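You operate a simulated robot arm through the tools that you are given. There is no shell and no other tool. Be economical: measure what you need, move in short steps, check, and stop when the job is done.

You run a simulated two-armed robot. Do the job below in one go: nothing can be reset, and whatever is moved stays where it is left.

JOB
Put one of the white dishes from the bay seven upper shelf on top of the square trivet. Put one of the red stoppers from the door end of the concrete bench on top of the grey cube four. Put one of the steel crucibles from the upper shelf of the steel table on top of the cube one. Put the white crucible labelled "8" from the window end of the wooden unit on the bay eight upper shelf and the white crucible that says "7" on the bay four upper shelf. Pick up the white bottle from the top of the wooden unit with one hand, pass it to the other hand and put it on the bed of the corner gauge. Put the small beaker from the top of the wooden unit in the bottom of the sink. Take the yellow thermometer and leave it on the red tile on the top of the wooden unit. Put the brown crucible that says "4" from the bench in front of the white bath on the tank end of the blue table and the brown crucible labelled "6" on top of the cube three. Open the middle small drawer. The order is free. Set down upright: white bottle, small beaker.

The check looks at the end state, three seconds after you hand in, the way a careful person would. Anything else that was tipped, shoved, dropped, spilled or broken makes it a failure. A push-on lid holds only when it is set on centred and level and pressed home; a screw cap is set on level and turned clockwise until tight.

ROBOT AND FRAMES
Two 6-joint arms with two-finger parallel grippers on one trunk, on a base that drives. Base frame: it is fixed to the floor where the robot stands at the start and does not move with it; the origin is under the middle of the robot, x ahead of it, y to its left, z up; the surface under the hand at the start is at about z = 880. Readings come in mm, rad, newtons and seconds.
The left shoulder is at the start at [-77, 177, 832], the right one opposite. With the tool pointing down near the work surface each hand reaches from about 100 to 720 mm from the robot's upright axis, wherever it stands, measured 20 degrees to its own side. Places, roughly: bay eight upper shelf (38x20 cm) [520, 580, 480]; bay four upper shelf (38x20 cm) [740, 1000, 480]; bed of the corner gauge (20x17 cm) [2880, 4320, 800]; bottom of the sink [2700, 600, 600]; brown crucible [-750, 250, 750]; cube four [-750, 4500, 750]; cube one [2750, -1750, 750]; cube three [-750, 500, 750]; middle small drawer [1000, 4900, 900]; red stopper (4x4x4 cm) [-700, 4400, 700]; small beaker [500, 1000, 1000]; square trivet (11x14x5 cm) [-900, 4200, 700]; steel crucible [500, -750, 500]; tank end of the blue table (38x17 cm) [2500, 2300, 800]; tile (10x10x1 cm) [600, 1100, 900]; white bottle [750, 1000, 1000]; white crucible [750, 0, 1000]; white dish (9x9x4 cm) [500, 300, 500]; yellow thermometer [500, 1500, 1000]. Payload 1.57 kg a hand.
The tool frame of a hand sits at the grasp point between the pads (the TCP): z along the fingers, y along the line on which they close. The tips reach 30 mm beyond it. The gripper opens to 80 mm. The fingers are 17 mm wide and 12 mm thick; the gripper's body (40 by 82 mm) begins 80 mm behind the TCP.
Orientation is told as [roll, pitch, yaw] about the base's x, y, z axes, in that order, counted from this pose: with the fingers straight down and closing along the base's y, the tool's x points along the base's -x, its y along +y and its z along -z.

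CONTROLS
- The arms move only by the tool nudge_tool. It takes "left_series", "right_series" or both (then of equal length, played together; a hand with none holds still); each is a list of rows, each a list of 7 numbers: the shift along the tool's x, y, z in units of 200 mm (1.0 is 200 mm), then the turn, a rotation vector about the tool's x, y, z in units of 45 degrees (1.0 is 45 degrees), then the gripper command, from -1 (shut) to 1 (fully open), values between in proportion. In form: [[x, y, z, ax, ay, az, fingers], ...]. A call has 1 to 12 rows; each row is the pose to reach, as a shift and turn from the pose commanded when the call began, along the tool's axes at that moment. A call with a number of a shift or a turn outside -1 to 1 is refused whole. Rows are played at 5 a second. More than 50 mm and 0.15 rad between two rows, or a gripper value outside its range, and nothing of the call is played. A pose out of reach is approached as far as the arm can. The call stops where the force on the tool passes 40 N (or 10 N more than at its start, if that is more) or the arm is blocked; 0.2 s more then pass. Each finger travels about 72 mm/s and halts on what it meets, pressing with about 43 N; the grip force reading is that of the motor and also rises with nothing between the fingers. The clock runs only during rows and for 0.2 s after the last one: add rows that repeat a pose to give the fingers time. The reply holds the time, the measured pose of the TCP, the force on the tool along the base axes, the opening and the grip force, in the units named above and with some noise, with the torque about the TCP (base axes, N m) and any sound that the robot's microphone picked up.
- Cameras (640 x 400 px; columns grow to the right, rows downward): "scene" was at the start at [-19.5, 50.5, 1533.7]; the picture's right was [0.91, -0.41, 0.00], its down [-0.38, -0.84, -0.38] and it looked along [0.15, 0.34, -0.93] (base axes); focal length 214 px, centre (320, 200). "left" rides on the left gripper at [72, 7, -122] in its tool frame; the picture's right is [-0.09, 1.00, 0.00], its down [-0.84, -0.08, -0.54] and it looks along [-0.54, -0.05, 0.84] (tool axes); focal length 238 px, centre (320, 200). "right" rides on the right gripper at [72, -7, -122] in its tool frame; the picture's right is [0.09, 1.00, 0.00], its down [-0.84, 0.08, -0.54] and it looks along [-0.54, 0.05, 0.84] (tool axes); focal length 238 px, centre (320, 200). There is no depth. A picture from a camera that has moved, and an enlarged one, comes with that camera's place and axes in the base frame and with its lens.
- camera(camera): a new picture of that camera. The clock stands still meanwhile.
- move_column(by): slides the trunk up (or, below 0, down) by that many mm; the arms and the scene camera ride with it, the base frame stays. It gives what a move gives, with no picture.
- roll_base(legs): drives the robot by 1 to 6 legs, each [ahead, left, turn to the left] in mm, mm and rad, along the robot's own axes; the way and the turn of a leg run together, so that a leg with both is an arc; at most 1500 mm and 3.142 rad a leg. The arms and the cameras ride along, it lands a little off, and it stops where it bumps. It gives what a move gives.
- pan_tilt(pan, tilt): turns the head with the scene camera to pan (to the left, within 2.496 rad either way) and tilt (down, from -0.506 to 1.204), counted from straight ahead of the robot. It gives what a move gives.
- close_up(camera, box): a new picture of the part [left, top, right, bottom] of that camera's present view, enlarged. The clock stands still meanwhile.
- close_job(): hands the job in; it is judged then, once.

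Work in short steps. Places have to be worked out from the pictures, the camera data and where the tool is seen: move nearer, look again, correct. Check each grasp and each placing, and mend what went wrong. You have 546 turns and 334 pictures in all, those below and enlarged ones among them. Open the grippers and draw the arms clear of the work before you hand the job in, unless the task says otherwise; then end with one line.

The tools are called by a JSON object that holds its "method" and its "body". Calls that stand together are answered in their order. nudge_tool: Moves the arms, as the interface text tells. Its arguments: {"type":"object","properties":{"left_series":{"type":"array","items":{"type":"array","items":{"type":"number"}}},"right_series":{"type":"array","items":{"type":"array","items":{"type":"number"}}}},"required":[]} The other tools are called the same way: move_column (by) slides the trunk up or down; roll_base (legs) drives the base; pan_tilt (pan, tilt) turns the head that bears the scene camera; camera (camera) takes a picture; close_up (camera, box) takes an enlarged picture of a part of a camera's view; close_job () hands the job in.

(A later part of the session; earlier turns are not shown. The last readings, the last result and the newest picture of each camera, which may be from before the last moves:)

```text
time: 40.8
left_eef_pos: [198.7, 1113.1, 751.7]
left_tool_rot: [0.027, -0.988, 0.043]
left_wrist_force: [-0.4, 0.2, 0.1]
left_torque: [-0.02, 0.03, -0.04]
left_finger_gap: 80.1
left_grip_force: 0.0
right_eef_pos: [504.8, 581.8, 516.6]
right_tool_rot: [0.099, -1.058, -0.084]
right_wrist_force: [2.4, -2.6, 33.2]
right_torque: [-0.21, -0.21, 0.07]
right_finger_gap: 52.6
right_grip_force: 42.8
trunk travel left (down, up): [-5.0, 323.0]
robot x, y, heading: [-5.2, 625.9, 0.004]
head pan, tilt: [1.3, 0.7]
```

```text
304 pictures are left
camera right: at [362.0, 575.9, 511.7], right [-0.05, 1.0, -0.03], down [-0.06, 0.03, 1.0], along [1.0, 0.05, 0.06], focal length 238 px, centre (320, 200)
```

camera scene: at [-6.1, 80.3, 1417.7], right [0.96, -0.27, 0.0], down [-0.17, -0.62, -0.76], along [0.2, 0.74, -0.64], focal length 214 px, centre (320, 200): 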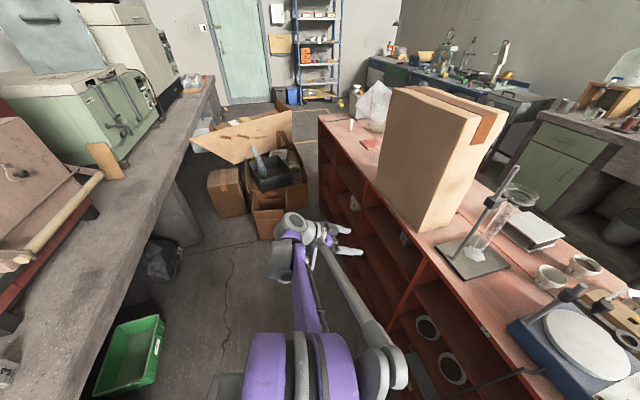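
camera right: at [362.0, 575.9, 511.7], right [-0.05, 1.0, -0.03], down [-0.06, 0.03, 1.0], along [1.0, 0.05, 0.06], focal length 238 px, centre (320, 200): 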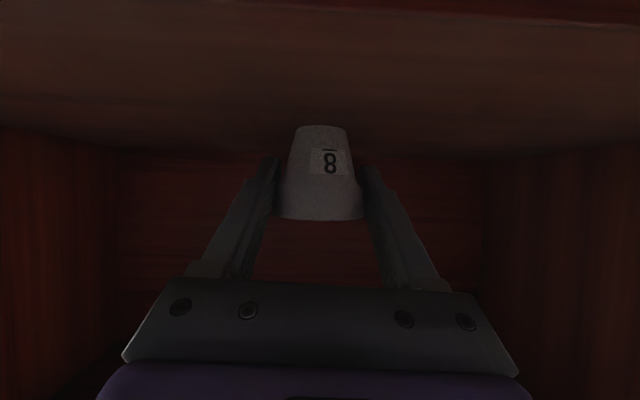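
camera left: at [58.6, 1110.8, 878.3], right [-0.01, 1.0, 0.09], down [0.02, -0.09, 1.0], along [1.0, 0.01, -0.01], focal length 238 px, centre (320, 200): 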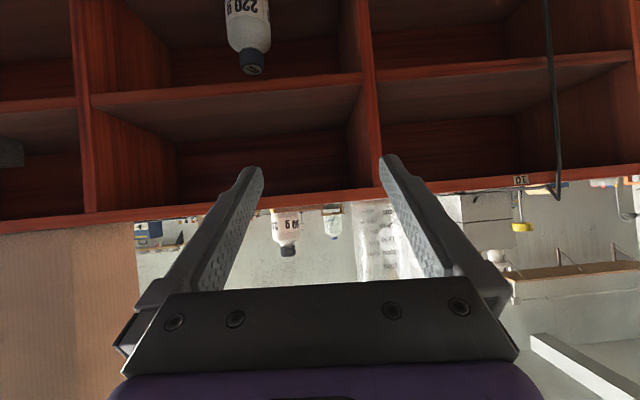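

Contact (33 N). Ease the fingers open, then back straight out.

{"method": "nudge_tool", "body": {"right_series": [[0, 0, 0, 0, 0, 0, 0.5], [0, 0, 0, 0, 0, 0, 1], [0, 0, 0, 0, 0, 0, 1]]}}

{"method": "nudge_tool", "body": {"right_series": [[0, 0, -0.15, 0, 0, 0, 1], [0, 0, -0.35, 0, 0, 0, 1], [0, 0, -0.55, 0, 0, 0, 1], [0, 0, -0.75, 0, 0, 0, 1], [0.0, 0, -0.9, 0, 0, 0, 1]]}}

{"method": "camera", "body": {"camera": "right"}}

```text
time: 41.6
left_eef_pos: [199.8, 1113.0, 750.7]
left_tool_rot: [0.026, -0.987, 0.041]
left_wrist_force: [0.0, 0.1, 0.2]
left_torque: [0.0, 0.01, -0.03]
left_finger_gap: 80.0
left_grip_force: 0.1
right_eef_pos: [506.9, 582.6, 515.7]
right_tool_rot: [0.1, -1.055, -0.09]
right_wrist_force: [-0.5, 0.6, 0.5]
right_torque: [-0.03, 0.0, -0.03]
right_finger_gap: 80.1
right_grip_force: 0.1
trunk travel left (down, up): [-5.0, 323.0]
robot x, y, heading: [1.0, 626.0, 0.004]
head pan, tilt: [1.3, 0.7]
```

```text
time: 42.8
left_eef_pos: [200.9, 1111.4, 752.4]
left_tool_rot: [0.025, -0.985, 0.042]
left_wrist_force: [0.3, -0.2, 0.6]
left_torque: [0.02, 0.01, -0.01]
left_finger_gap: 79.9
left_grip_force: 0.1
right_eef_pos: [349.1, 576.6, 601.2]
right_tool_rot: [0.105, -1.053, -0.092]
right_wrist_force: [-0.2, 0.2, 0.5]
right_torque: [0.01, -0.01, 0.02]
right_finger_gap: 80.1
right_grip_force: 0.0
trunk travel left (down, up): [-5.0, 323.0]
robot x, y, heading: [4.4, 628.5, 0.004]
head pan, tilt: [1.3, 0.7]
```

```text
303 pictures are left
camera right: at [205.2, 571.1, 598.0], right [-0.04, 1.0, -0.03], down [-0.06, 0.03, 1.0], along [1.0, 0.05, 0.06], focal length 238 px, centre (320, 200)
```

right: 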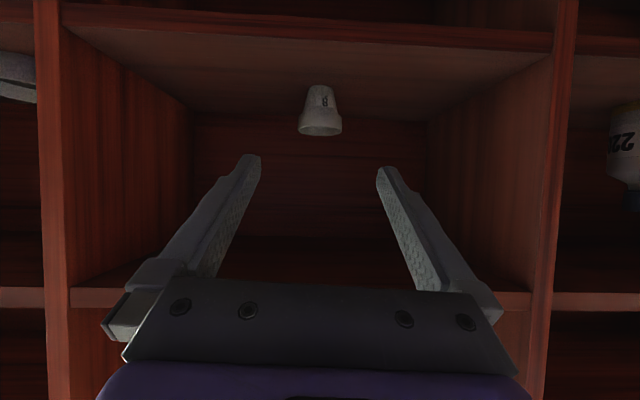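

"8" stands on bay 8's upper shelf. Now raise the trunk, tuck the left hand in, and drive back to y≈250 before turning to the concrete bench.

{"method": "move_column", "body": {"by": 270}}

{"method": "nudge_tool", "body": {"left_series": [[0, -0.2, 0, 0, 0, 0, 1], [0, -0.4, 0, 0, 0, 0, 1], [0, -0.6, 0, 0, 0, 0, 1], [0, -0.8, 0, 0, 0, 0, 1]]}}

{"method": "roll_base", "body": {"legs": [[0, -350, 0]]}}

{"method": "pan_tilt", "body": {"pan": 2.45, "tilt": 0.9}}

{"method": "camera", "body": {"camera": "scene"}}

```text
time: 45.6
left_eef_pos: [199.8, 1112.7, 1022.3]
left_tool_rot: [0.028, -0.987, 0.04]
left_wrist_force: [-0.6, 0.1, -0.1]
left_torque: [0.01, -0.01, -0.03]
left_finger_gap: 80.0
left_grip_force: 0.1
right_eef_pos: [360.5, 577.4, 881.2]
right_tool_rot: [0.103, -1.074, -0.093]
right_wrist_force: [-0.3, 0.3, 0.9]
right_torque: [-0.01, -0.02, 0.02]
right_finger_gap: 80.3
right_grip_force: 0.1
trunk travel left (down, up): [-275.0, 53.0]
robot x, y, heading: [-2.4, 623.5, 0.009]
head pan, tilt: [1.3, 0.7]
```

```text
time: 46.3
left_eef_pos: [231.2, 1083.5, 1053.4]
left_tool_rot: [0.032, -0.983, 0.048]
left_wrist_force: [0.2, 0.2, 0.3]
left_torque: [0.01, -0.01, 0.01]
left_finger_gap: 79.8
left_grip_force: 0.1
right_eef_pos: [361.2, 577.0, 881.6]
right_tool_rot: [0.107, -1.076, -0.093]
right_wrist_force: [-0.8, -0.3, 0.3]
right_torque: [0.02, -0.02, 0.01]
right_finger_gap: 80.0
right_grip_force: 0.1
trunk travel left (down, up): [-275.0, 53.0]
robot x, y, heading: [-0.5, 625.9, 0.007]
head pan, tilt: [1.3, 0.7]
stopped in row 3 (left hand): the arm was blocked; the commanded pose is now the measured one
```

```text
time: 50.0
left_eef_pos: [234.6, 732.6, 1053.8]
left_tool_rot: [0.032, -0.986, 0.041]
left_wrist_force: [-0.1, -1.4, -0.3]
left_torque: [0.0, 0.03, 0.0]
left_finger_gap: 80.1
left_grip_force: 0.0
right_eef_pos: [360.8, 223.7, 881.9]
right_tool_rot: [0.105, -1.074, -0.102]
right_wrist_force: [0.3, 0.6, -0.7]
right_torque: [0.05, -0.02, 0.01]
right_finger_gap: 79.7
right_grip_force: 0.1
trunk travel left (down, up): [-275.0, 53.0]
robot x, y, heading: [1.5, 276.0, -0.001]
head pan, tilt: [1.3, 0.7]
```

```text
time: 51.4
left_eef_pos: [235.5, 732.0, 1053.8]
left_tool_rot: [0.029, -0.987, 0.039]
left_wrist_force: [-0.4, 0.0, -0.4]
left_torque: [0.05, 0.01, 0.0]
left_finger_gap: 79.9
left_grip_force: 0.1
right_eef_pos: [360.5, 223.8, 881.4]
right_tool_rot: [0.105, -1.074, -0.098]
right_wrist_force: [-0.3, 0.6, 0.6]
right_torque: [-0.01, -0.05, -0.01]
right_finger_gap: 79.9
right_grip_force: 0.1
trunk travel left (down, up): [-275.0, 53.0]
robot x, y, heading: [-2.0, 275.1, -0.001]
head pan, tilt: [2.45, 0.901]
```

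```text
302 pictures are left
camera scene: at [-102.1, 322.5, 1552.7], right [0.64, 0.77, 0.0], down [0.6, -0.5, -0.62], along [-0.48, 0.4, -0.78], focal length 214 px, centre (320, 200)
```

scene: 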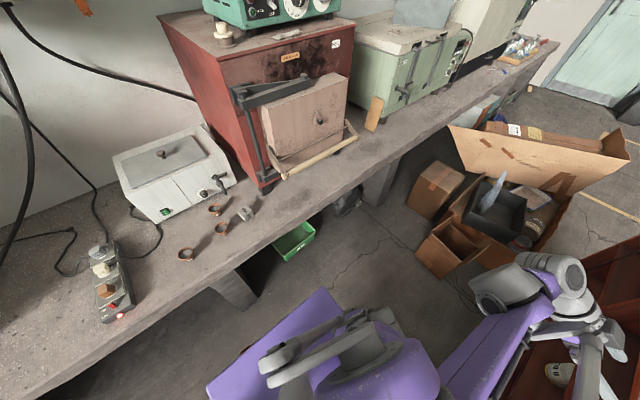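

Bench edge is at x≈-560; crucibles near (-750,300),(-863,322),(-726,142), cube at (-754,423). I turn the robot around by π.

{"method": "roll_base", "body": {"legs": [[0, 0, 1.571], [0, 0, 1.571]]}}

{"method": "pan_tilt", "body": {"pan": 0, "tilt": 0.9}}

{"method": "camera", "body": {"camera": "scene"}}

```text
time: 59.5
left_eef_pos: [-227.2, -185.2, 1053.7]
left_tool_rot: [0.029, -0.985, -3.077]
left_wrist_force: [0.3, -0.2, -0.7]
left_torque: [0.0, 0.01, 0.01]
left_finger_gap: 80.0
left_grip_force: 0.0
right_eef_pos: [-364.4, 319.0, 882.4]
right_tool_rot: [0.105, -1.073, 3.067]
right_wrist_force: [-0.1, -0.2, 0.3]
right_torque: [0.05, 0.03, 0.02]
right_finger_gap: 79.9
right_grip_force: 0.1
trunk travel left (down, up): [-275.0, 53.0]
robot x, y, heading: [-0.2, 277.7, -3.117]
head pan, tilt: [2.45, 0.901]
```

```text
time: 61.7
left_eef_pos: [-225.7, -186.3, 1052.2]
left_tool_rot: [0.03, -0.986, -3.077]
left_wrist_force: [0.2, -0.1, -0.8]
left_torque: [-0.03, -0.01, 0.02]
left_finger_gap: 80.0
left_grip_force: 0.0
right_eef_pos: [-363.4, 318.7, 881.2]
right_tool_rot: [0.105, -1.074, 3.067]
right_wrist_force: [-0.1, 0.4, 0.4]
right_torque: [0.02, -0.01, 0.0]
right_finger_gap: 80.2
right_grip_force: 0.0
trunk travel left (down, up): [-275.0, 53.0]
robot x, y, heading: [-0.9, 275.5, -3.114]
head pan, tilt: [0.0, 0.901]
```

```text
301 pictures are left
camera scene: at [-37.3, 273.4, 1552.6], right [-0.02, 1.0, 0.0], down [0.78, 0.02, -0.62], along [-0.62, -0.01, -0.78], focal length 214 px, centre (320, 200)
```

scene: 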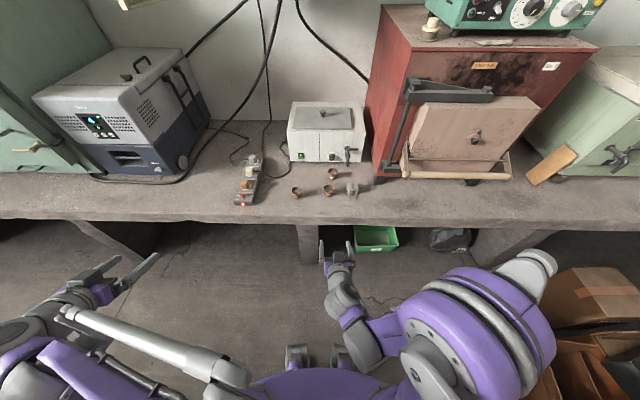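

{"method": "close_up", "body": {"camera": "scene", "box": [270, 150, 380, 215]}}

{"method": "camera", "body": {"camera": "right"}}

```text
5.82 times, centred on (325, 182) of scene
camera zoom: at [-37.3, 273.4, 1552.6], right [-0.02, 1.0, 0.0], down [0.78, 0.02, -0.62], along [-0.62, -0.01, -0.78], focal length 1248 px, centre (291, 302)
```

zoom: 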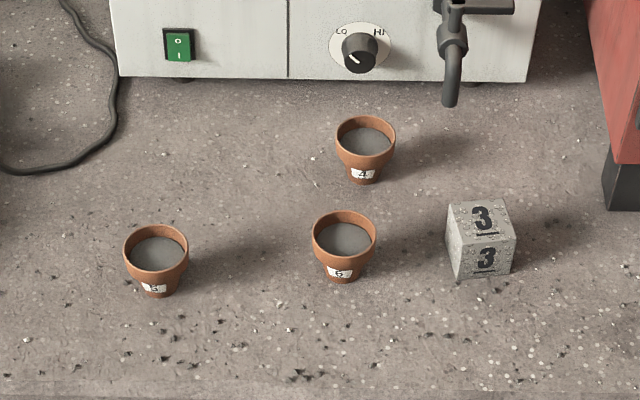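

```text
299 pictures are left
camera right: at [-224.8, 327.6, 875.7], right [0.06, -1.0, -0.03], down [0.08, -0.03, 1.0], along [-0.99, -0.06, 0.08], focal length 238 px, centre (320, 200)
```

right: 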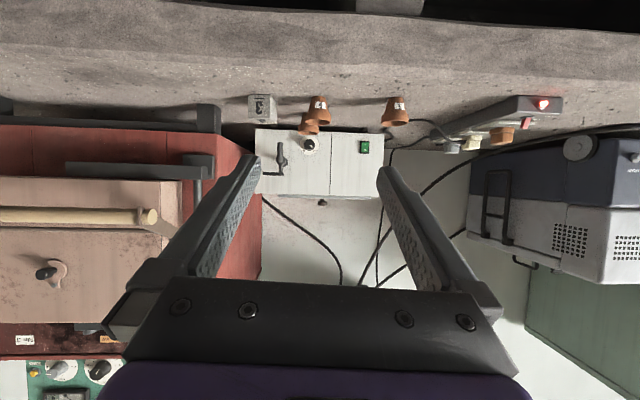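

{"method": "close_up", "body": {"camera": "scene", "box": [288, 182, 338, 203]}}

{"method": "close_up", "body": {"camera": "right", "box": [230, 80, 430, 150]}}

```text
12.80 times, centred on (313, 192) of scene
camera zoom: at [-37.3, 273.4, 1552.6], right [-0.02, 1.0, 0.0], down [0.78, 0.02, -0.62], along [-0.62, -0.01, -0.78], focal length 2745 px, centre (410, 296)
```

zoom: 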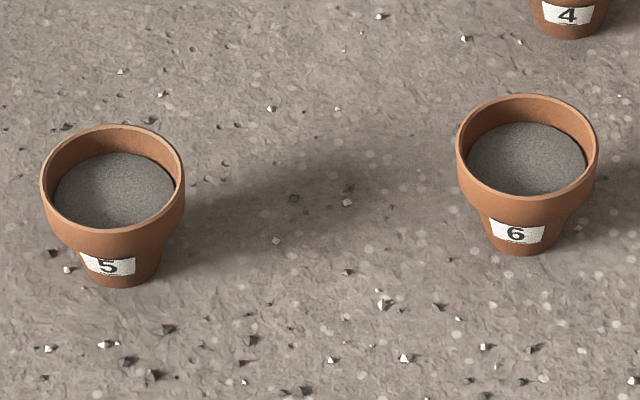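

```text
3.20 times, centred on (330, 115) of right
camera zoom: at [-224.8, 327.6, 875.7], right [0.06, -1.0, -0.03], down [0.08, -0.03, 1.0], along [-0.99, -0.06, 0.08], focal length 763 px, centre (288, 472)
```

zoom: 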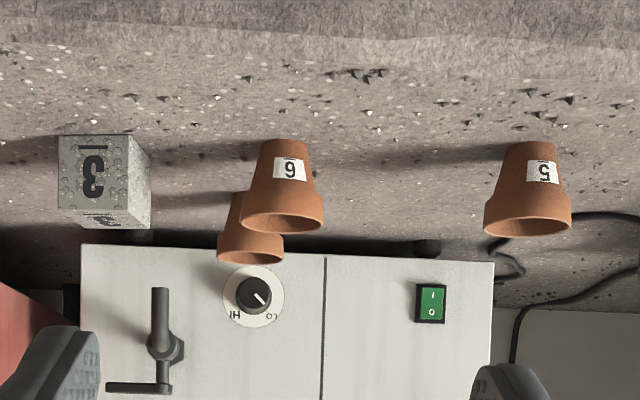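

"6" is the front-right one at about (-757,307), bench z≈697; "4" is behind at (-877,329); cube 3 at about (-775,435). I drive ahead 240 mm.

{"method": "roll_base", "body": {"legs": [[240, 0, -0.027]]}}

{"method": "camera", "body": {"camera": "right"}}

```text
time: 63.5
left_eef_pos: [-487.8, -181.4, 1052.2]
left_tool_rot: [0.03, -0.986, -3.104]
left_wrist_force: [0.3, 0.9, 0.2]
left_torque: [0.01, -0.02, 0.0]
left_finger_gap: 80.0
left_grip_force: 0.1
right_eef_pos: [-610.3, 326.5, 882.4]
right_tool_rot: [0.104, -1.073, 3.037]
right_wrist_force: [-0.1, 0.1, 1.1]
right_torque: [-0.05, -0.01, 0.05]
right_finger_gap: 80.0
right_grip_force: 0.0
trunk travel left (down, up): [-275.0, 53.0]
robot x, y, heading: [-247.7, 275.8, 3.137]
head pan, tilt: [0.0, 0.901]
```

```text
296 pictures are left
camera right: at [-470.8, 331.9, 875.5], right [0.03, -1.0, -0.03], down [0.08, -0.03, 1.0], along [-1.0, -0.03, 0.08], focal length 238 px, centre (320, 200)
```

right: 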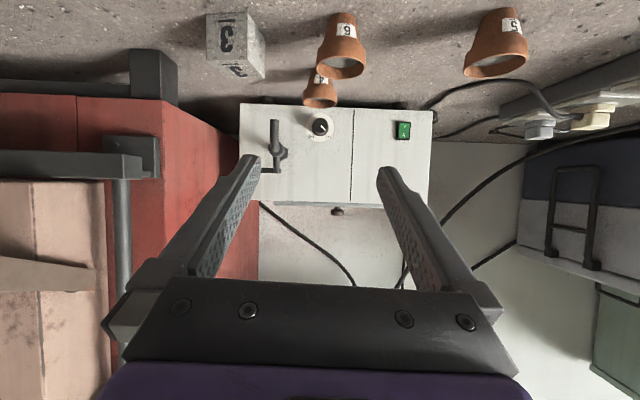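

I move to a standoff in line with crucible "6".

{"method": "nudge_tool", "body": {"right_series": [[0.1, 0.04, 0.15, 0, 0, 0, 1], [0.2, 0.07, 0.3, 0, 0, 0, 1], [0.288, 0.1, 0.44, 0, 0, 0, 1]]}}

{"method": "camera", "body": {"camera": "right"}}

```text
time: 64.3
left_eef_pos: [-486.7, -181.6, 1052.3]
left_tool_rot: [0.03, -0.984, -3.104]
left_wrist_force: [1.0, -0.5, 0.5]
left_torque: [0.04, 0.0, 0.0]
left_finger_gap: 79.9
left_grip_force: 0.0
right_eef_pos: [-692.4, 292.1, 832.8]
right_tool_rot: [0.104, -1.069, 3.04]
right_wrist_force: [-0.6, 0.3, -0.1]
right_torque: [0.02, -0.01, -0.02]
right_finger_gap: 80.0
right_grip_force: 0.0
right hand out of reach, approached as far as the arm can: row 1, 2, 3
trunk travel left (down, up): [-275.0, 53.0]
robot x, y, heading: [-249.2, 274.0, 3.138]
head pan, tilt: [0.0, 0.901]
```

```text
295 pictures are left
camera right: at [-552.3, 297.1, 825.7], right [0.03, -1.0, -0.03], down [0.07, -0.03, 1.0], along [-1.0, -0.03, 0.07], focal length 238 px, centre (320, 200)
```

right: 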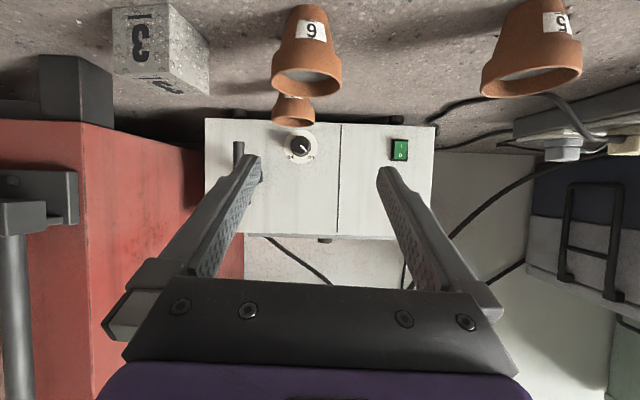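

I lower the column 60 mm (puts the hand on the approach line) and correct y.

{"method": "move_column", "body": {"by": -60}}

{"method": "nudge_tool", "body": {"right_series": [[0, -0.05, 0, 0, 0, 0, 1]]}}

{"method": "camera", "body": {"camera": "right"}}

```text
time: 65.3
left_eef_pos: [-487.2, -181.0, 993.4]
left_tool_rot: [0.029, -0.987, -3.104]
left_wrist_force: [1.2, -0.6, 0.4]
left_torque: [0.01, -0.01, 0.04]
left_finger_gap: 79.9
left_grip_force: 0.1
right_eef_pos: [-690.2, 291.2, 769.8]
right_tool_rot: [0.105, -1.073, 3.038]
right_wrist_force: [-0.2, -0.3, -0.6]
right_torque: [0.04, -0.03, -0.01]
right_finger_gap: 80.0
right_grip_force: 0.1
trunk travel left (down, up): [-215.0, 113.0]
robot x, y, heading: [-250.2, 275.0, 3.137]
head pan, tilt: [0.0, 0.901]
```

```text
time: 65.7
left_eef_pos: [-487.3, -180.6, 992.6]
left_tool_rot: [0.031, -0.984, -3.106]
left_wrist_force: [0.3, -0.4, 0.2]
left_torque: [0.01, 0.0, 0.02]
left_finger_gap: 79.9
left_grip_force: 0.1
right_eef_pos: [-688.8, 302.4, 769.7]
right_tool_rot: [0.102, -1.073, 3.037]
right_wrist_force: [-0.1, 0.8, 0.0]
right_torque: [-0.01, -0.03, 0.04]
right_finger_gap: 80.2
right_grip_force: 0.0
trunk travel left (down, up): [-215.0, 113.0]
robot x, y, heading: [-249.8, 274.3, 3.131]
head pan, tilt: [0.0, 0.901]
```

```text
294 pictures are left
camera right: at [-549.7, 307.0, 763.7], right [0.03, -1.0, -0.03], down [0.08, -0.03, 1.0], along [-1.0, -0.03, 0.08], focal length 238 px, centre (320, 200)
```

right: 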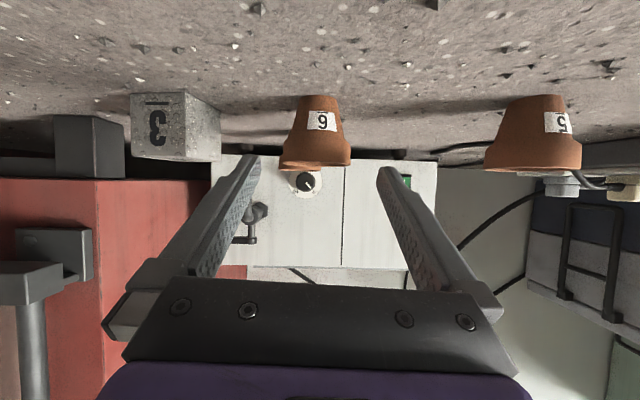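

Aligned; slide in 77 mm and close.

{"method": "nudge_tool", "body": {"right_series": [[0, 0, 0.2, 0, 0, 0, 1], [0, 0, 0.385, 0, 0, 0, 1], [0, 0, 0.385, 0, 0, 0, 1], [0, 0, 0.385, 0, 0, 0, -1], [0, 0, 0.385, 0, 0, 0, -1], [0, 0, 0.385, 0, 0, 0, -1]]}}

{"method": "camera", "body": {"camera": "right"}}

```text
time: 67.1
left_eef_pos: [-487.3, -180.7, 992.8]
left_tool_rot: [0.029, -0.987, -3.105]
left_wrist_force: [-0.6, -0.3, 0.0]
left_torque: [-0.02, -0.02, 0.01]
left_finger_gap: 79.8
left_grip_force: 0.1
right_eef_pos: [-757.0, 300.0, 733.1]
right_tool_rot: [0.103, -1.074, 3.036]
right_wrist_force: [-0.5, -0.3, -0.4]
right_torque: [-0.02, 0.0, -0.01]
right_finger_gap: 53.3
right_grip_force: 42.9
trunk travel left (down, up): [-215.0, 113.0]
robot x, y, heading: [-251.6, 270.5, 3.136]
head pan, tilt: [0.0, 0.901]
```

```text
293 pictures are left
camera right: at [-617.1, 304.9, 726.7], right [0.03, -1.0, -0.03], down [0.08, -0.03, 1.0], along [-1.0, -0.03, 0.08], focal length 238 px, centre (320, 200)
```

right: 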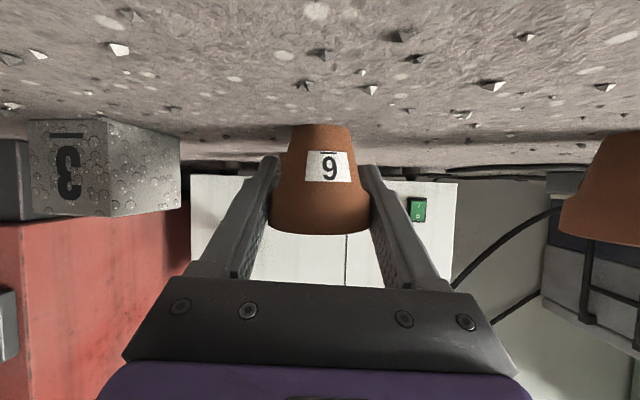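

Gripped. Lift 95 mm and look at the cube.

{"method": "nudge_tool", "body": {"right_series": [[-0.1, 0, -0.053, 0, 0, 0, -1], [-0.2, 0, -0.107, 0, 0, 0, -1], [-0.3, 0, -0.16, 0, 0, 0, -1], [-0.42, 0, -0.225, 0, 0, 0, -1]]}}

{"method": "close_up", "body": {"camera": "scene", "box": [260, 110, 460, 235]}}

{"method": "camera", "body": {"camera": "right"}}

```text
time: 68.1
left_eef_pos: [-487.3, -181.3, 994.1]
left_tool_rot: [0.032, -0.987, -3.104]
left_wrist_force: [0.6, -0.4, 0.0]
left_torque: [-0.01, 0.02, 0.03]
left_finger_gap: 80.0
left_grip_force: 0.0
right_eef_pos: [-759.3, 304.9, 829.6]
right_tool_rot: [0.105, -1.074, 3.036]
right_wrist_force: [-0.2, 0.2, 0.0]
right_torque: [0.0, 0.03, 0.0]
right_finger_gap: 53.2
right_grip_force: 43.0
trunk travel left (down, up): [-215.0, 113.0]
robot x, y, heading: [-250.3, 275.6, 3.133]
head pan, tilt: [0.0, 0.901]
```

```text
3.20 times, centred on (360, 172) of scene
camera zoom: at [-286.0, 272.5, 1490.6], right [0.01, 1.0, 0.0], down [0.78, 0.0, -0.62], along [-0.62, 0.0, -0.78], focal length 686 px, centre (192, 288)
```

zoom: 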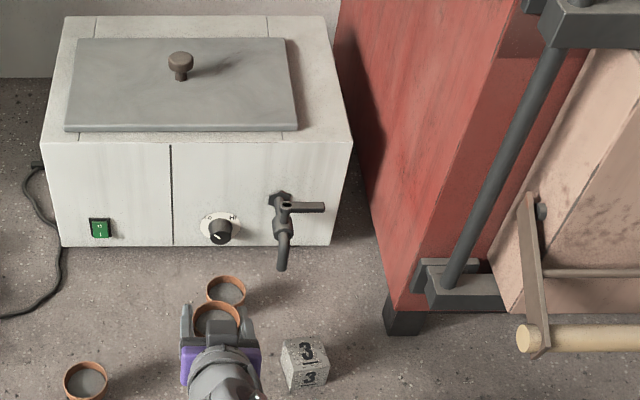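

```text
291 pictures are left
camera right: at [-618.0, 309.2, 823.3], right [0.03, -1.0, -0.03], down [0.08, -0.03, 1.0], along [-1.0, -0.03, 0.08], focal length 238 px, centre (320, 200)
```

right: 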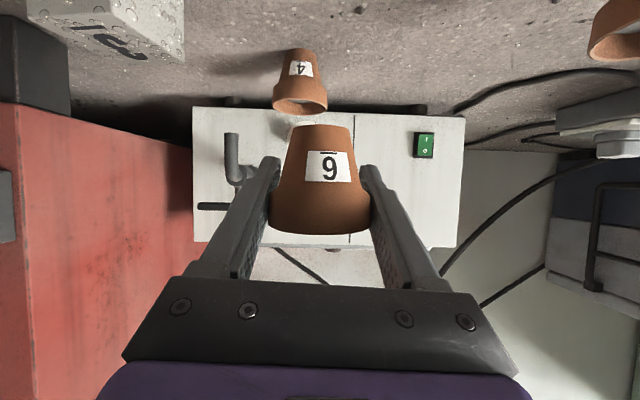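

I carry "6" over the cube (estimated centre (-775,420)).

{"method": "nudge_tool", "body": {"right_series": [[-0.01, -0.2, 0.03, 0, 0, 0, -1], [-0.02, -0.4, 0.06, 0, 0, 0, -1], [-0.03, -0.585, 0.096, 0, 0, 0, -1]]}}

{"method": "close_up", "body": {"camera": "scene", "box": [320, 160, 400, 210]}}

{"method": "camera", "body": {"camera": "right"}}

```text
time: 68.9
left_eef_pos: [-488.0, -181.3, 993.5]
left_tool_rot: [0.032, -0.986, -3.104]
left_wrist_force: [0.3, 0.0, 0.6]
left_torque: [0.02, -0.01, 0.02]
left_finger_gap: 80.0
left_grip_force: 0.0
right_eef_pos: [-773.6, 422.0, 818.2]
right_tool_rot: [0.105, -1.072, 3.037]
right_wrist_force: [-1.1, 1.0, -0.7]
right_torque: [0.01, 0.04, -0.01]
right_finger_gap: 53.6
right_grip_force: 43.2
trunk travel left (down, up): [-215.0, 113.0]
robot x, y, heading: [-245.5, 277.0, 3.13]
head pan, tilt: [0.0, 0.901]
```

```text
8.00 times, centred on (360, 185) of scene
camera zoom: at [-286.9, 273.1, 1490.5], right [0.01, 1.0, 0.0], down [0.78, -0.01, -0.62], along [-0.62, 0.0, -0.78], focal length 1716 px, centre (0, 320)
```

zoom: 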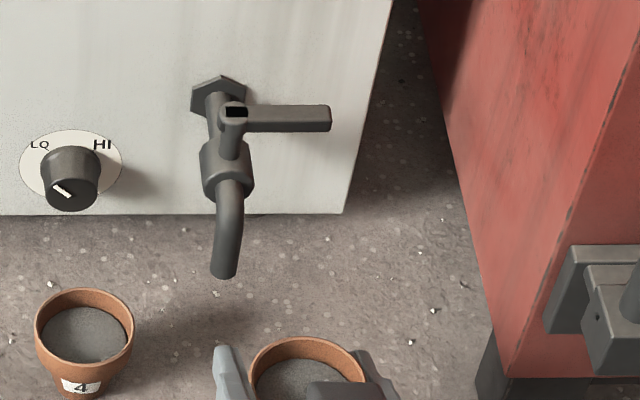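

```text
289 pictures are left
camera right: at [-634.4, 426.8, 813.1], right [0.03, -1.0, -0.03], down [0.08, -0.03, 1.0], along [-1.0, -0.03, 0.08], focal length 238 px, centre (320, 200)
```

right: 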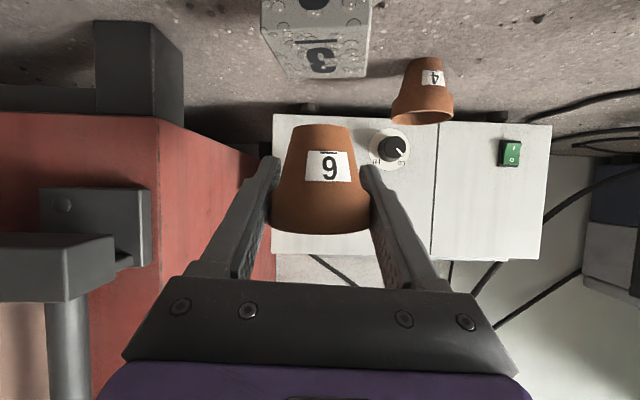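

Cube centre ≈ (-770,423), right beneath the crucible. Lower gently to contact.

{"method": "nudge_tool", "body": {"right_series": [[0.1, -0.005, 0.054, 0, 0, 0, -1], [0.128, -0.007, 0.069, 0, 0, 0, -1], [0.141, -0.008, 0.076, 0, 0, 0, -1], [0.15, -0.008, 0.081, 0, 0, 0, -1]]}}

{"method": "camera", "body": {"camera": "right"}}

```text
time: 69.9
left_eef_pos: [-487.4, -182.3, 992.9]
left_tool_rot: [0.029, -0.985, -3.104]
left_wrist_force: [-0.4, 0.2, -0.7]
left_torque: [0.0, 0.0, 0.02]
left_finger_gap: 79.9
left_grip_force: 0.0
right_eef_pos: [-774.8, 422.2, 785.2]
right_tool_rot: [0.104, -1.072, 3.037]
right_wrist_force: [0.8, 0.0, -0.5]
right_torque: [0.0, 0.01, -0.01]
right_finger_gap: 53.2
right_grip_force: 42.6
trunk travel left (down, up): [-215.0, 113.0]
robot x, y, heading: [-247.8, 273.3, 3.136]
head pan, tilt: [0.0, 0.901]
```

```text
288 pictures are left
camera right: at [-635.7, 426.5, 778.6], right [0.03, -1.0, -0.03], down [0.08, -0.03, 1.0], along [-1.0, -0.03, 0.08], focal length 238 px, centre (320, 200)
```

right: 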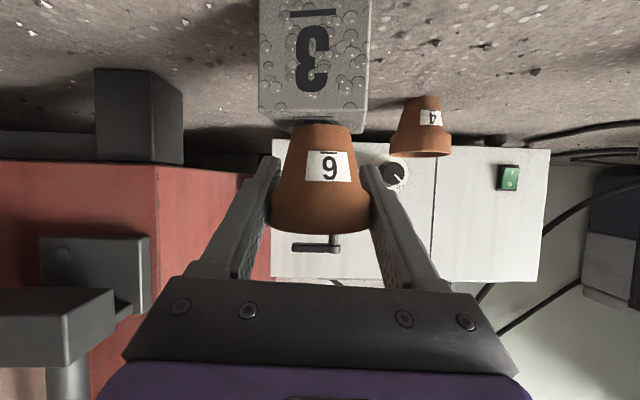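

No contact yet; continue down in 2 mm steps.

{"method": "nudge_tool", "body": {"right_series": [[0.009, 0, 0.005, 0, 0, 0, -1], [0.018, 0, 0.01, 0, 0, 0, -1], [0.027, 0, 0.014, 0, 0, 0, -1], [0.035, 0, 0.019, 0, 0, 0, -1]]}}

{"method": "camera", "body": {"camera": "right"}}

```text
time: 70.9
left_eef_pos: [-485.1, -181.8, 993.6]
left_tool_rot: [0.029, -0.988, -3.105]
left_wrist_force: [-0.8, -1.2, 0.3]
left_torque: [0.04, -0.04, -0.01]
left_finger_gap: 79.7
left_grip_force: 0.2
right_eef_pos: [-775.9, 421.0, 779.4]
right_tool_rot: [0.105, -1.081, 3.037]
right_wrist_force: [-3.5, 3.8, 38.1]
right_torque: [0.15, -0.62, 0.03]
right_finger_gap: 53.5
right_grip_force: 42.8
trunk travel left (down, up): [-215.0, 113.0]
robot x, y, heading: [-249.2, 273.9, 3.13]
head pan, tilt: [0.0, 0.901]
```

```text
287 pictures are left
camera right: at [-635.1, 426.5, 772.0], right [0.03, -1.0, -0.03], down [0.09, -0.03, 1.0], along [-1.0, -0.03, 0.08], focal length 238 px, centre (320, 200)
```

right: 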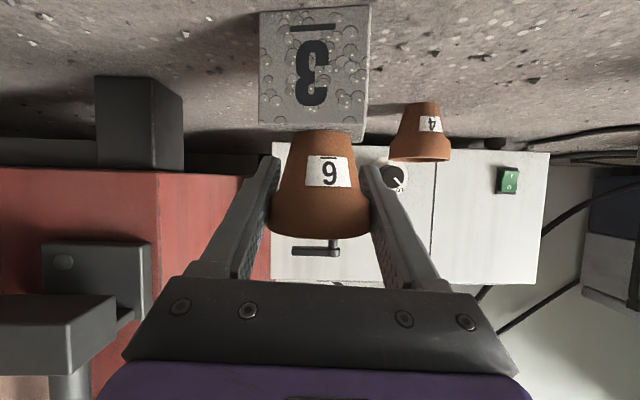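

Contact. I relieve 1.5 mm and open.

{"method": "nudge_tool", "body": {"right_series": [[-0.007, 0, -0.004, 0, 0, 0, -1], [-0.007, 0, -0.004, 0, 0, 0, 0.5], [-0.007, 0, -0.004, 0, 0, 0, 1], [-0.007, 0, -0.004, 0, 0, 0, 1]]}}

{"method": "nudge_tool", "body": {"right_series": [[0, 0, -0.15, 0, 0, 0, 1], [0, 0, -0.35, 0, 0, 0, 1], [0, 0, -0.55, 0, 0, 0, 1]]}}

{"method": "camera", "body": {"camera": "right"}}

```text
time: 71.9
left_eef_pos: [-486.7, -182.3, 993.9]
left_tool_rot: [0.031, -0.985, -3.104]
left_wrist_force: [0.7, -0.3, 0.7]
left_torque: [0.03, 0.01, -0.02]
left_finger_gap: 80.3
left_grip_force: 0.1
right_eef_pos: [-774.9, 422.9, 778.3]
right_tool_rot: [0.105, -1.073, 3.037]
right_wrist_force: [-0.8, 0.3, -0.8]
right_torque: [0.03, 0.01, 0.01]
right_finger_gap: 80.1
right_grip_force: 0.0
trunk travel left (down, up): [-215.0, 113.0]
robot x, y, heading: [-248.6, 276.4, 3.143]
head pan, tilt: [0.0, 0.901]
```

```text
time: 72.7
left_eef_pos: [-486.1, -181.9, 994.0]
left_tool_rot: [0.03, -0.986, -3.103]
left_wrist_force: [0.1, 0.6, -0.4]
left_torque: [-0.02, 0.02, 0.0]
left_finger_gap: 79.9
left_grip_force: 0.0
right_eef_pos: [-680.9, 423.0, 833.4]
right_tool_rot: [0.105, -1.074, 3.037]
right_wrist_force: [-0.2, 0.8, -0.6]
right_torque: [-0.04, 0.0, -0.01]
right_finger_gap: 80.3
right_grip_force: 0.0
trunk travel left (down, up): [-215.0, 113.0]
robot x, y, heading: [-248.6, 274.3, 3.137]
head pan, tilt: [0.0, 0.901]
```

```text
286 pictures are left
camera right: at [-540.8, 427.7, 826.4], right [0.03, -1.0, -0.03], down [0.08, -0.03, 1.0], along [-1.0, -0.03, 0.08], focal length 238 px, centre (320, 200)
```

right: 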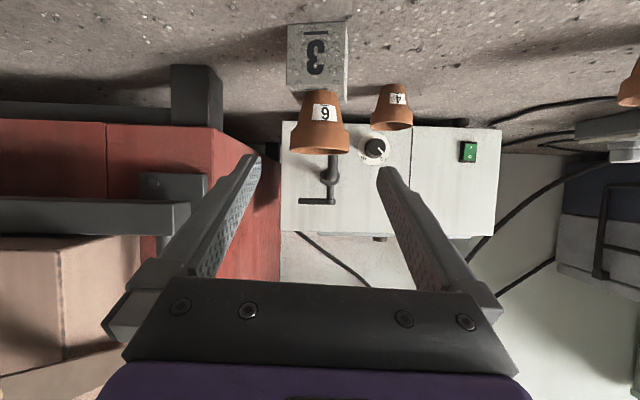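

"6" sits on cube 3. Now "4" at ≈(-880,328): first sidestep, then advance to standoff.

{"method": "nudge_tool", "body": {"right_series": [[0, 0.2, 0, 0, 0, 0, 1], [0, 0.4, 0, 0, 0, 0, 1], [0, 0.47, 0, 0, 0, 0, 1], [-0.02, 0.47, 0.2, 0, 0, 0, 1], [-0.04, 0.47, 0.4, 0, 0, 0, 1], [-0.057, 0.47, 0.6, 0, 0, 0, 1]]}}

{"method": "camera", "body": {"camera": "right"}}

```text
time: 74.1
left_eef_pos: [-488.0, -182.0, 993.7]
left_tool_rot: [0.03, -0.984, -3.105]
left_wrist_force: [-0.3, -0.9, -0.4]
left_torque: [0.01, -0.03, 0.01]
left_finger_gap: 80.1
left_grip_force: 0.1
right_eef_pos: [-790.8, 327.5, 789.5]
right_tool_rot: [0.106, -1.07, 3.037]
right_wrist_force: [-0.7, -0.4, -0.2]
right_torque: [-0.02, -0.02, 0.04]
right_finger_gap: 80.0
right_grip_force: 0.0
trunk travel left (down, up): [-215.0, 113.0]
robot x, y, heading: [-246.8, 275.3, 3.141]
head pan, tilt: [0.0, 0.901]
```

```text
285 pictures are left
camera right: at [-651.2, 332.8, 782.6], right [0.03, -1.0, -0.03], down [0.08, -0.03, 1.0], along [-1.0, -0.03, 0.08], focal length 238 px, centre (320, 200)
```

right: 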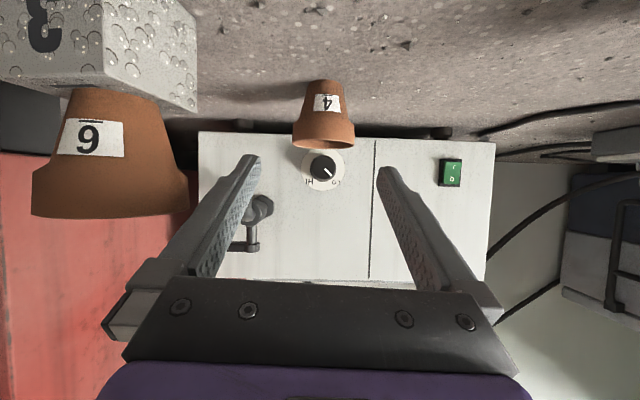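

Slide in on "4" and close.

{"method": "nudge_tool", "body": {"right_series": [[0.01, 0, 0.2, 0, 0, 0, 1], [0.02, 0, 0.4, 0, 0, 0, 1], [0.033, 0, 0.51, 0, 0, 0, 1], [0.033, 0, 0.51, 0, 0, 0, 1], [0.033, 0, 0.51, 0, 0, 0, -1], [0.033, 0, 0.51, 0, 0, 0, -1], [0.033, 0, 0.51, 0, 0, 0, -1]]}}

{"method": "camera", "body": {"camera": "right"}}

```text
time: 75.7
left_eef_pos: [-488.7, -181.7, 991.3]
left_tool_rot: [0.03, -0.986, -3.105]
left_wrist_force: [0.8, 0.2, -0.2]
left_torque: [0.0, 0.01, 0.01]
left_finger_gap: 80.1
left_grip_force: 0.1
right_eef_pos: [-876.0, 325.8, 734.5]
right_tool_rot: [0.106, -1.074, 3.036]
right_wrist_force: [-0.7, -0.2, -0.2]
right_torque: [0.0, -0.02, 0.04]
right_finger_gap: 53.3
right_grip_force: 42.8
trunk travel left (down, up): [-215.0, 113.0]
robot x, y, heading: [-248.8, 272.9, 3.136]
head pan, tilt: [0.0, 0.901]
```

```text
284 pictures are left
camera right: at [-736.5, 330.2, 728.9], right [0.03, -1.0, -0.03], down [0.08, -0.03, 1.0], along [-1.0, -0.03, 0.08], focal length 238 px, centre (320, 200)
```

right: 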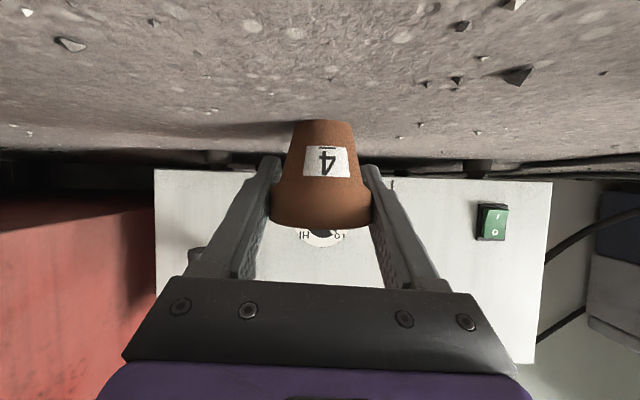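

Gripped "4" (53.3 mm). Lift it 120 mm, and back the base out.

{"method": "nudge_tool", "body": {"right_series": [[-0.13, 0, -0.07, 0, 0, 0, -1], [-0.27, 0, -0.142, 0, 0, 0, -1], [-0.4, 0, -0.213, 0, 0, 0, -1], [-0.53, 0, -0.284, 0, 0, 0, -1]]}}

{"method": "roll_base", "body": {"legs": [[-250, 0, 0]]}}

{"method": "camera", "body": {"camera": "scene"}}

```text
time: 76.7
left_eef_pos: [-486.2, -182.1, 992.6]
left_tool_rot: [0.03, -0.986, -3.105]
left_wrist_force: [0.2, -0.2, -0.5]
left_torque: [0.01, 0.03, 0.01]
left_finger_gap: 80.2
left_grip_force: 0.0
right_eef_pos: [-878.7, 332.2, 855.0]
right_tool_rot: [0.105, -1.074, 3.037]
right_wrist_force: [-0.5, 0.3, -0.4]
right_torque: [-0.04, 0.0, 0.01]
right_finger_gap: 53.0
right_grip_force: 42.5
trunk travel left (down, up): [-215.0, 113.0]
robot x, y, heading: [-249.4, 273.8, 3.135]
head pan, tilt: [0.0, 0.901]
```

```text
time: 78.5
left_eef_pos: [-237.8, -183.2, 992.4]
left_tool_rot: [0.032, -0.985, -3.104]
left_wrist_force: [-0.7, 0.5, -0.7]
left_torque: [0.01, 0.02, 0.01]
left_finger_gap: 79.9
left_grip_force: 0.0
right_eef_pos: [-631.2, 329.4, 854.5]
right_tool_rot: [0.104, -1.075, 3.043]
right_wrist_force: [-0.4, 0.1, -0.7]
right_torque: [0.0, -0.02, 0.0]
right_finger_gap: 52.8
right_grip_force: 42.9
trunk travel left (down, up): [-215.0, 113.0]
robot x, y, heading: [-0.3, 274.7, 3.136]
head pan, tilt: [0.0, 0.901]
```

```text
283 pictures are left
camera scene: at [-37.7, 271.1, 1490.6], right [0.0, 1.0, 0.0], down [0.78, 0.0, -0.62], along [-0.62, 0.0, -0.78], focal length 214 px, centre (320, 200)
```

scene: 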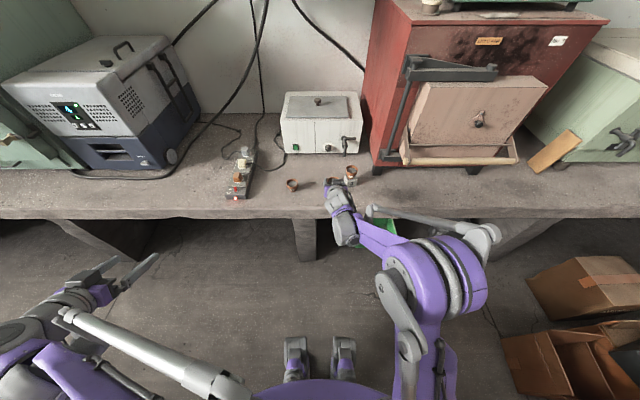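

Draw the right hand in toward the body before turning back.

{"method": "nudge_tool", "body": {"right_series": [[0.095, 0, -0.177, 0, 0, 0, -1], [0.19, 0, -0.353, 0, 0, 0, -1], [0.284, 0, -0.53, 0, 0, 0, -1], [0.38, 0, -0.706, 0, 0, 0, -1], [0.473, 0, -0.883, 0, 0, 0, -1]]}}

{"method": "nudge_tool", "body": {"right_series": [[0.06, 0, -0.177, 0, 0, 0, -1], [0.1, 0, -0.3, 0, 0, 0, -1]]}}

{"method": "move_column", "body": {"by": 60}}

```text
time: 79.7
left_eef_pos: [-237.2, -183.2, 993.5]
left_tool_rot: [0.031, -0.986, -3.103]
left_wrist_force: [0.3, -0.1, 0.6]
left_torque: [0.01, 0.03, -0.01]
left_finger_gap: 80.1
left_grip_force: 0.0
right_eef_pos: [-428.1, 328.9, 855.3]
right_tool_rot: [0.103, -1.073, 3.039]
right_wrist_force: [0.1, -0.1, -1.9]
right_torque: [0.05, 0.03, -0.02]
right_finger_gap: 52.8
right_grip_force: 43.0
trunk travel left (down, up): [-215.0, 113.0]
robot x, y, heading: [0.3, 271.9, 3.144]
head pan, tilt: [0.0, 0.901]
```

```text
time: 80.3
left_eef_pos: [-238.4, -183.4, 992.8]
left_tool_rot: [0.033, -0.986, -3.104]
left_wrist_force: [1.5, 0.3, -0.1]
left_torque: [0.0, -0.01, 0.0]
left_finger_gap: 79.9
left_grip_force: 0.0
right_eef_pos: [-365.6, 328.0, 866.9]
right_tool_rot: [0.105, -1.074, 3.039]
right_wrist_force: [-0.4, -0.4, -0.6]
right_torque: [0.01, 0.0, 0.03]
right_finger_gap: 53.1
right_grip_force: 43.1
trunk travel left (down, up): [-215.0, 113.0]
robot x, y, heading: [0.4, 276.2, 3.136]
head pan, tilt: [0.0, 0.901]
```

```text
time: 81.3
left_eef_pos: [-237.2, -183.0, 1053.8]
left_tool_rot: [0.031, -0.987, -3.104]
left_wrist_force: [0.0, -0.1, -0.7]
left_torque: [0.01, 0.02, -0.02]
left_finger_gap: 80.2
left_grip_force: 0.1
right_eef_pos: [-366.2, 326.8, 927.2]
right_tool_rot: [0.104, -1.073, 3.041]
right_wrist_force: [0.5, -0.5, -0.5]
right_torque: [0.03, 0.02, 0.0]
right_finger_gap: 53.2
right_grip_force: 42.5
trunk travel left (down, up): [-275.0, 53.0]
robot x, y, heading: [1.9, 270.1, 3.135]
head pan, tilt: [0.0, 0.901]
```

Turn right by π (arms pass over the bench side only), then slide so the left shoulder faces the dishes.

{"method": "roll_base", "body": {"legs": [[0, 0, -1.571], [0, 0, -1.571]]}}

{"method": "pan_tilt", "body": {"pan": 0.3, "tilt": 0.95}}

{"method": "camera", "body": {"camera": "scene"}}

```text
time: 89.4
left_eef_pos: [246.5, 722.9, 1053.2]
left_tool_rot: [0.03, -0.986, 0.019]
left_wrist_force: [0.3, 0.3, -0.1]
left_torque: [0.01, 0.0, -0.01]
left_finger_gap: 80.0
left_grip_force: 0.0
right_eef_pos: [366.3, 210.5, 926.2]
right_tool_rot: [0.105, -1.071, -0.12]
right_wrist_force: [-0.4, -1.0, -0.5]
right_torque: [0.02, 0.03, -0.03]
right_finger_gap: 52.8
right_grip_force: 42.5
trunk travel left (down, up): [-275.0, 53.0]
robot x, y, heading: [0.5, 271.7, -0.023]
head pan, tilt: [0.0, 0.901]
```

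```text
time: 90.2
left_eef_pos: [245.5, 724.1, 1053.3]
left_tool_rot: [0.029, -0.986, 0.019]
left_wrist_force: [-0.2, 0.6, 0.0]
left_torque: [0.0, 0.0, 0.02]
left_finger_gap: 80.2
left_grip_force: 0.0
right_eef_pos: [366.2, 210.6, 927.5]
right_tool_rot: [0.104, -1.074, -0.121]
right_wrist_force: [0.5, -0.2, -0.5]
right_torque: [-0.01, -0.03, 0.0]
right_finger_gap: 53.2
right_grip_force: 43.1
trunk travel left (down, up): [-275.0, 53.0]
robot x, y, heading: [0.1, 273.5, -0.022]
head pan, tilt: [0.3, 0.949]
```

```text
282 pictures are left
camera scene: at [26.6, 291.8, 1549.0], right [0.27, -0.96, 0.0], down [-0.78, -0.22, -0.58], along [0.56, 0.16, -0.81], focal length 214 px, centre (320, 200)
```

scene: 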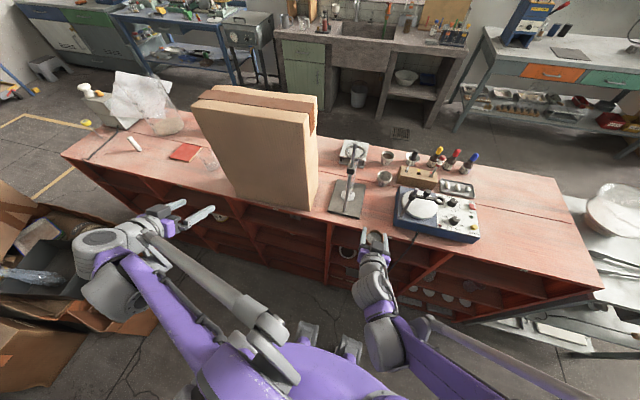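

I bring the left hand to its shoulder line and slide the right one (holding "4") further right.

{"method": "nudge_tool", "body": {"left_series": [[-0.049, -0.2, 0.067, 0, 0, 0, 1], [-0.098, -0.4, 0.135, 0, 0, 0, 1], [-0.147, -0.6, 0.2, 0, 0, 0, 1], [-0.196, -0.8, 0.27, 0, 0, 0, 1], [-0.245, -1.0, 0.337, 0, 0, 0, 1]], "right_series": [[0, -0.15, 0, 0, 0, 0, -1], [0, -0.3, 0, 0, 0, 0, -1], [0, -0.45, 0, 0, 0, 0, -1], [0, -0.6, 0, 0, 0, 0, -1], [0, -0.75, 0, 0, 0, 0, -1]]}}

{"method": "roll_base", "body": {"legs": [[0, -130, 0.022]]}}

{"method": "move_column", "body": {"by": -270}}

{"method": "camera", "body": {"camera": "left"}}

```text
time: 90.8
left_eef_pos: [311.4, 716.5, 1078.8]
left_tool_rot: [0.036, -0.987, 0.031]
left_wrist_force: [0.5, 0.3, 0.7]
left_torque: [0.02, 0.0, 0.01]
left_finger_gap: 79.9
left_grip_force: 0.1
right_eef_pos: [362.9, 156.4, 923.2]
right_tool_rot: [0.104, -1.072, -0.121]
right_wrist_force: [-1.1, 0.0, -0.4]
right_torque: [0.01, 0.03, -0.01]
right_finger_gap: 52.8
right_grip_force: 43.4
trunk travel left (down, up): [-275.0, 53.0]
robot x, y, heading: [-0.1, 271.1, -0.026]
head pan, tilt: [0.3, 0.949]
stopped in row 2 (left hand): the arm was blocked; the commanded pose is now the measured one
```

```text
time: 92.6
left_eef_pos: [301.9, 592.9, 1078.4]
left_tool_rot: [0.036, -0.986, 0.054]
left_wrist_force: [-1.3, -0.1, 0.7]
left_torque: [0.01, 0.04, 0.03]
left_finger_gap: 80.0
left_grip_force: 0.1
right_eef_pos: [363.9, 35.5, 922.9]
right_tool_rot: [0.105, -1.074, -0.099]
right_wrist_force: [-0.3, -0.3, -0.1]
right_torque: [-0.02, 0.01, 0.02]
right_finger_gap: 53.1
right_grip_force: 43.1
trunk travel left (down, up): [-275.0, 53.0]
robot x, y, heading: [-2.3, 143.6, 0.001]
head pan, tilt: [0.3, 0.949]
```

```text
time: 95.3
left_eef_pos: [308.3, 603.2, 812.2]
left_tool_rot: [0.033, -0.985, 0.053]
left_wrist_force: [0.0, 0.6, 0.4]
left_torque: [0.04, -0.01, 0.05]
left_finger_gap: 80.2
left_grip_force: 0.1
right_eef_pos: [363.7, 35.3, 653.8]
right_tool_rot: [0.105, -1.071, -0.099]
right_wrist_force: [0.0, 0.0, 0.2]
right_torque: [0.0, -0.02, -0.02]
right_finger_gap: 53.2
right_grip_force: 42.5
trunk travel left (down, up): [-5.0, 323.0]
robot x, y, heading: [-2.9, 141.0, 0.003]
head pan, tilt: [0.3, 0.949]
```

```text
281 pictures are left
camera left: at [167.9, 599.1, 818.7], right [-0.03, 1.0, 0.09], down [0.02, -0.09, 1.0], along [1.0, 0.03, -0.01], focal length 238 px, centre (320, 200)
```

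left: 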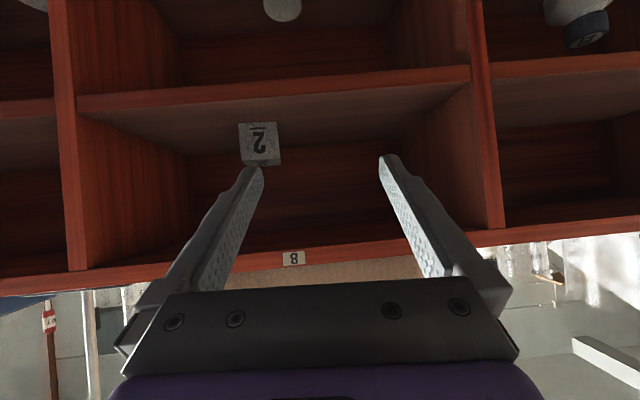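

Continue: lower the left hand, then sidestep toward bay 7.

{"method": "nudge_tool", "body": {"left_series": [[0.167, -0.0, 0.111, 0, 0, 0, 1], [0.335, 0, 0.223, 0, 0, 0, 1], [0.5, 0, 0.334, 0, 0, 0, 1], [0.67, 0, 0.445, 0, 0, 0, 1], [0.837, 0, 0.557, 0, 0, 0, 1]]}}

{"method": "nudge_tool", "body": {"left_series": [[0, -0.2, 0, 0, 0, 0, 1], [0, -0.4, 0, 0, 0, 0, 1], [0, -0.6, 0, 0, 0, 0, 1], [0, -0.8, 0, 0, 0, 0, 1], [0, -1, 0, 0, 0, 0, 1]]}}

{"method": "camera", "body": {"camera": "left"}}

```text
time: 96.5
left_eef_pos: [304.1, 595.9, 609.5]
left_tool_rot: [0.033, -0.985, 0.056]
left_wrist_force: [-0.4, 0.0, 0.5]
left_torque: [-0.01, 0.03, -0.02]
left_finger_gap: 80.2
left_grip_force: 0.1
right_eef_pos: [363.5, 35.2, 652.6]
right_tool_rot: [0.102, -1.071, -0.1]
right_wrist_force: [1.1, -0.2, 0.1]
right_torque: [-0.01, 0.03, 0.01]
right_finger_gap: 53.2
right_grip_force: 43.0
trunk travel left (down, up): [-5.0, 323.0]
robot x, y, heading: [-5.4, 140.4, -0.004]
head pan, tilt: [0.3, 0.949]
```

```text
time: 97.8
left_eef_pos: [317.0, 394.5, 602.9]
left_tool_rot: [0.035, -0.988, 0.055]
left_wrist_force: [-0.3, 0.4, -0.2]
left_torque: [0.02, -0.02, -0.03]
left_finger_gap: 80.0
left_grip_force: 0.0
right_eef_pos: [364.1, 35.6, 653.2]
right_tool_rot: [0.105, -1.073, -0.1]
right_wrist_force: [0.2, 0.7, -0.9]
right_torque: [-0.02, -0.03, -0.01]
right_finger_gap: 52.9
right_grip_force: 43.0
trunk travel left (down, up): [-5.0, 323.0]
robot x, y, heading: [-1.4, 140.9, -0.003]
head pan, tilt: [0.3, 0.949]
```

```text
280 pictures are left
camera left: at [176.6, 390.3, 609.7], right [-0.03, 0.99, 0.1], down [0.02, -0.1, 1.0], along [1.0, 0.03, -0.01], focal length 238 px, centre (320, 200)
```

left: 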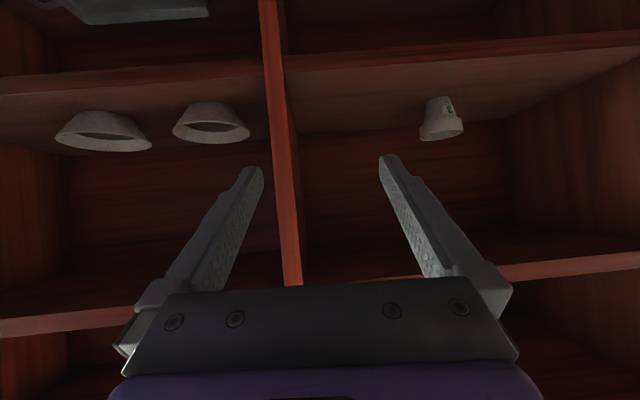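

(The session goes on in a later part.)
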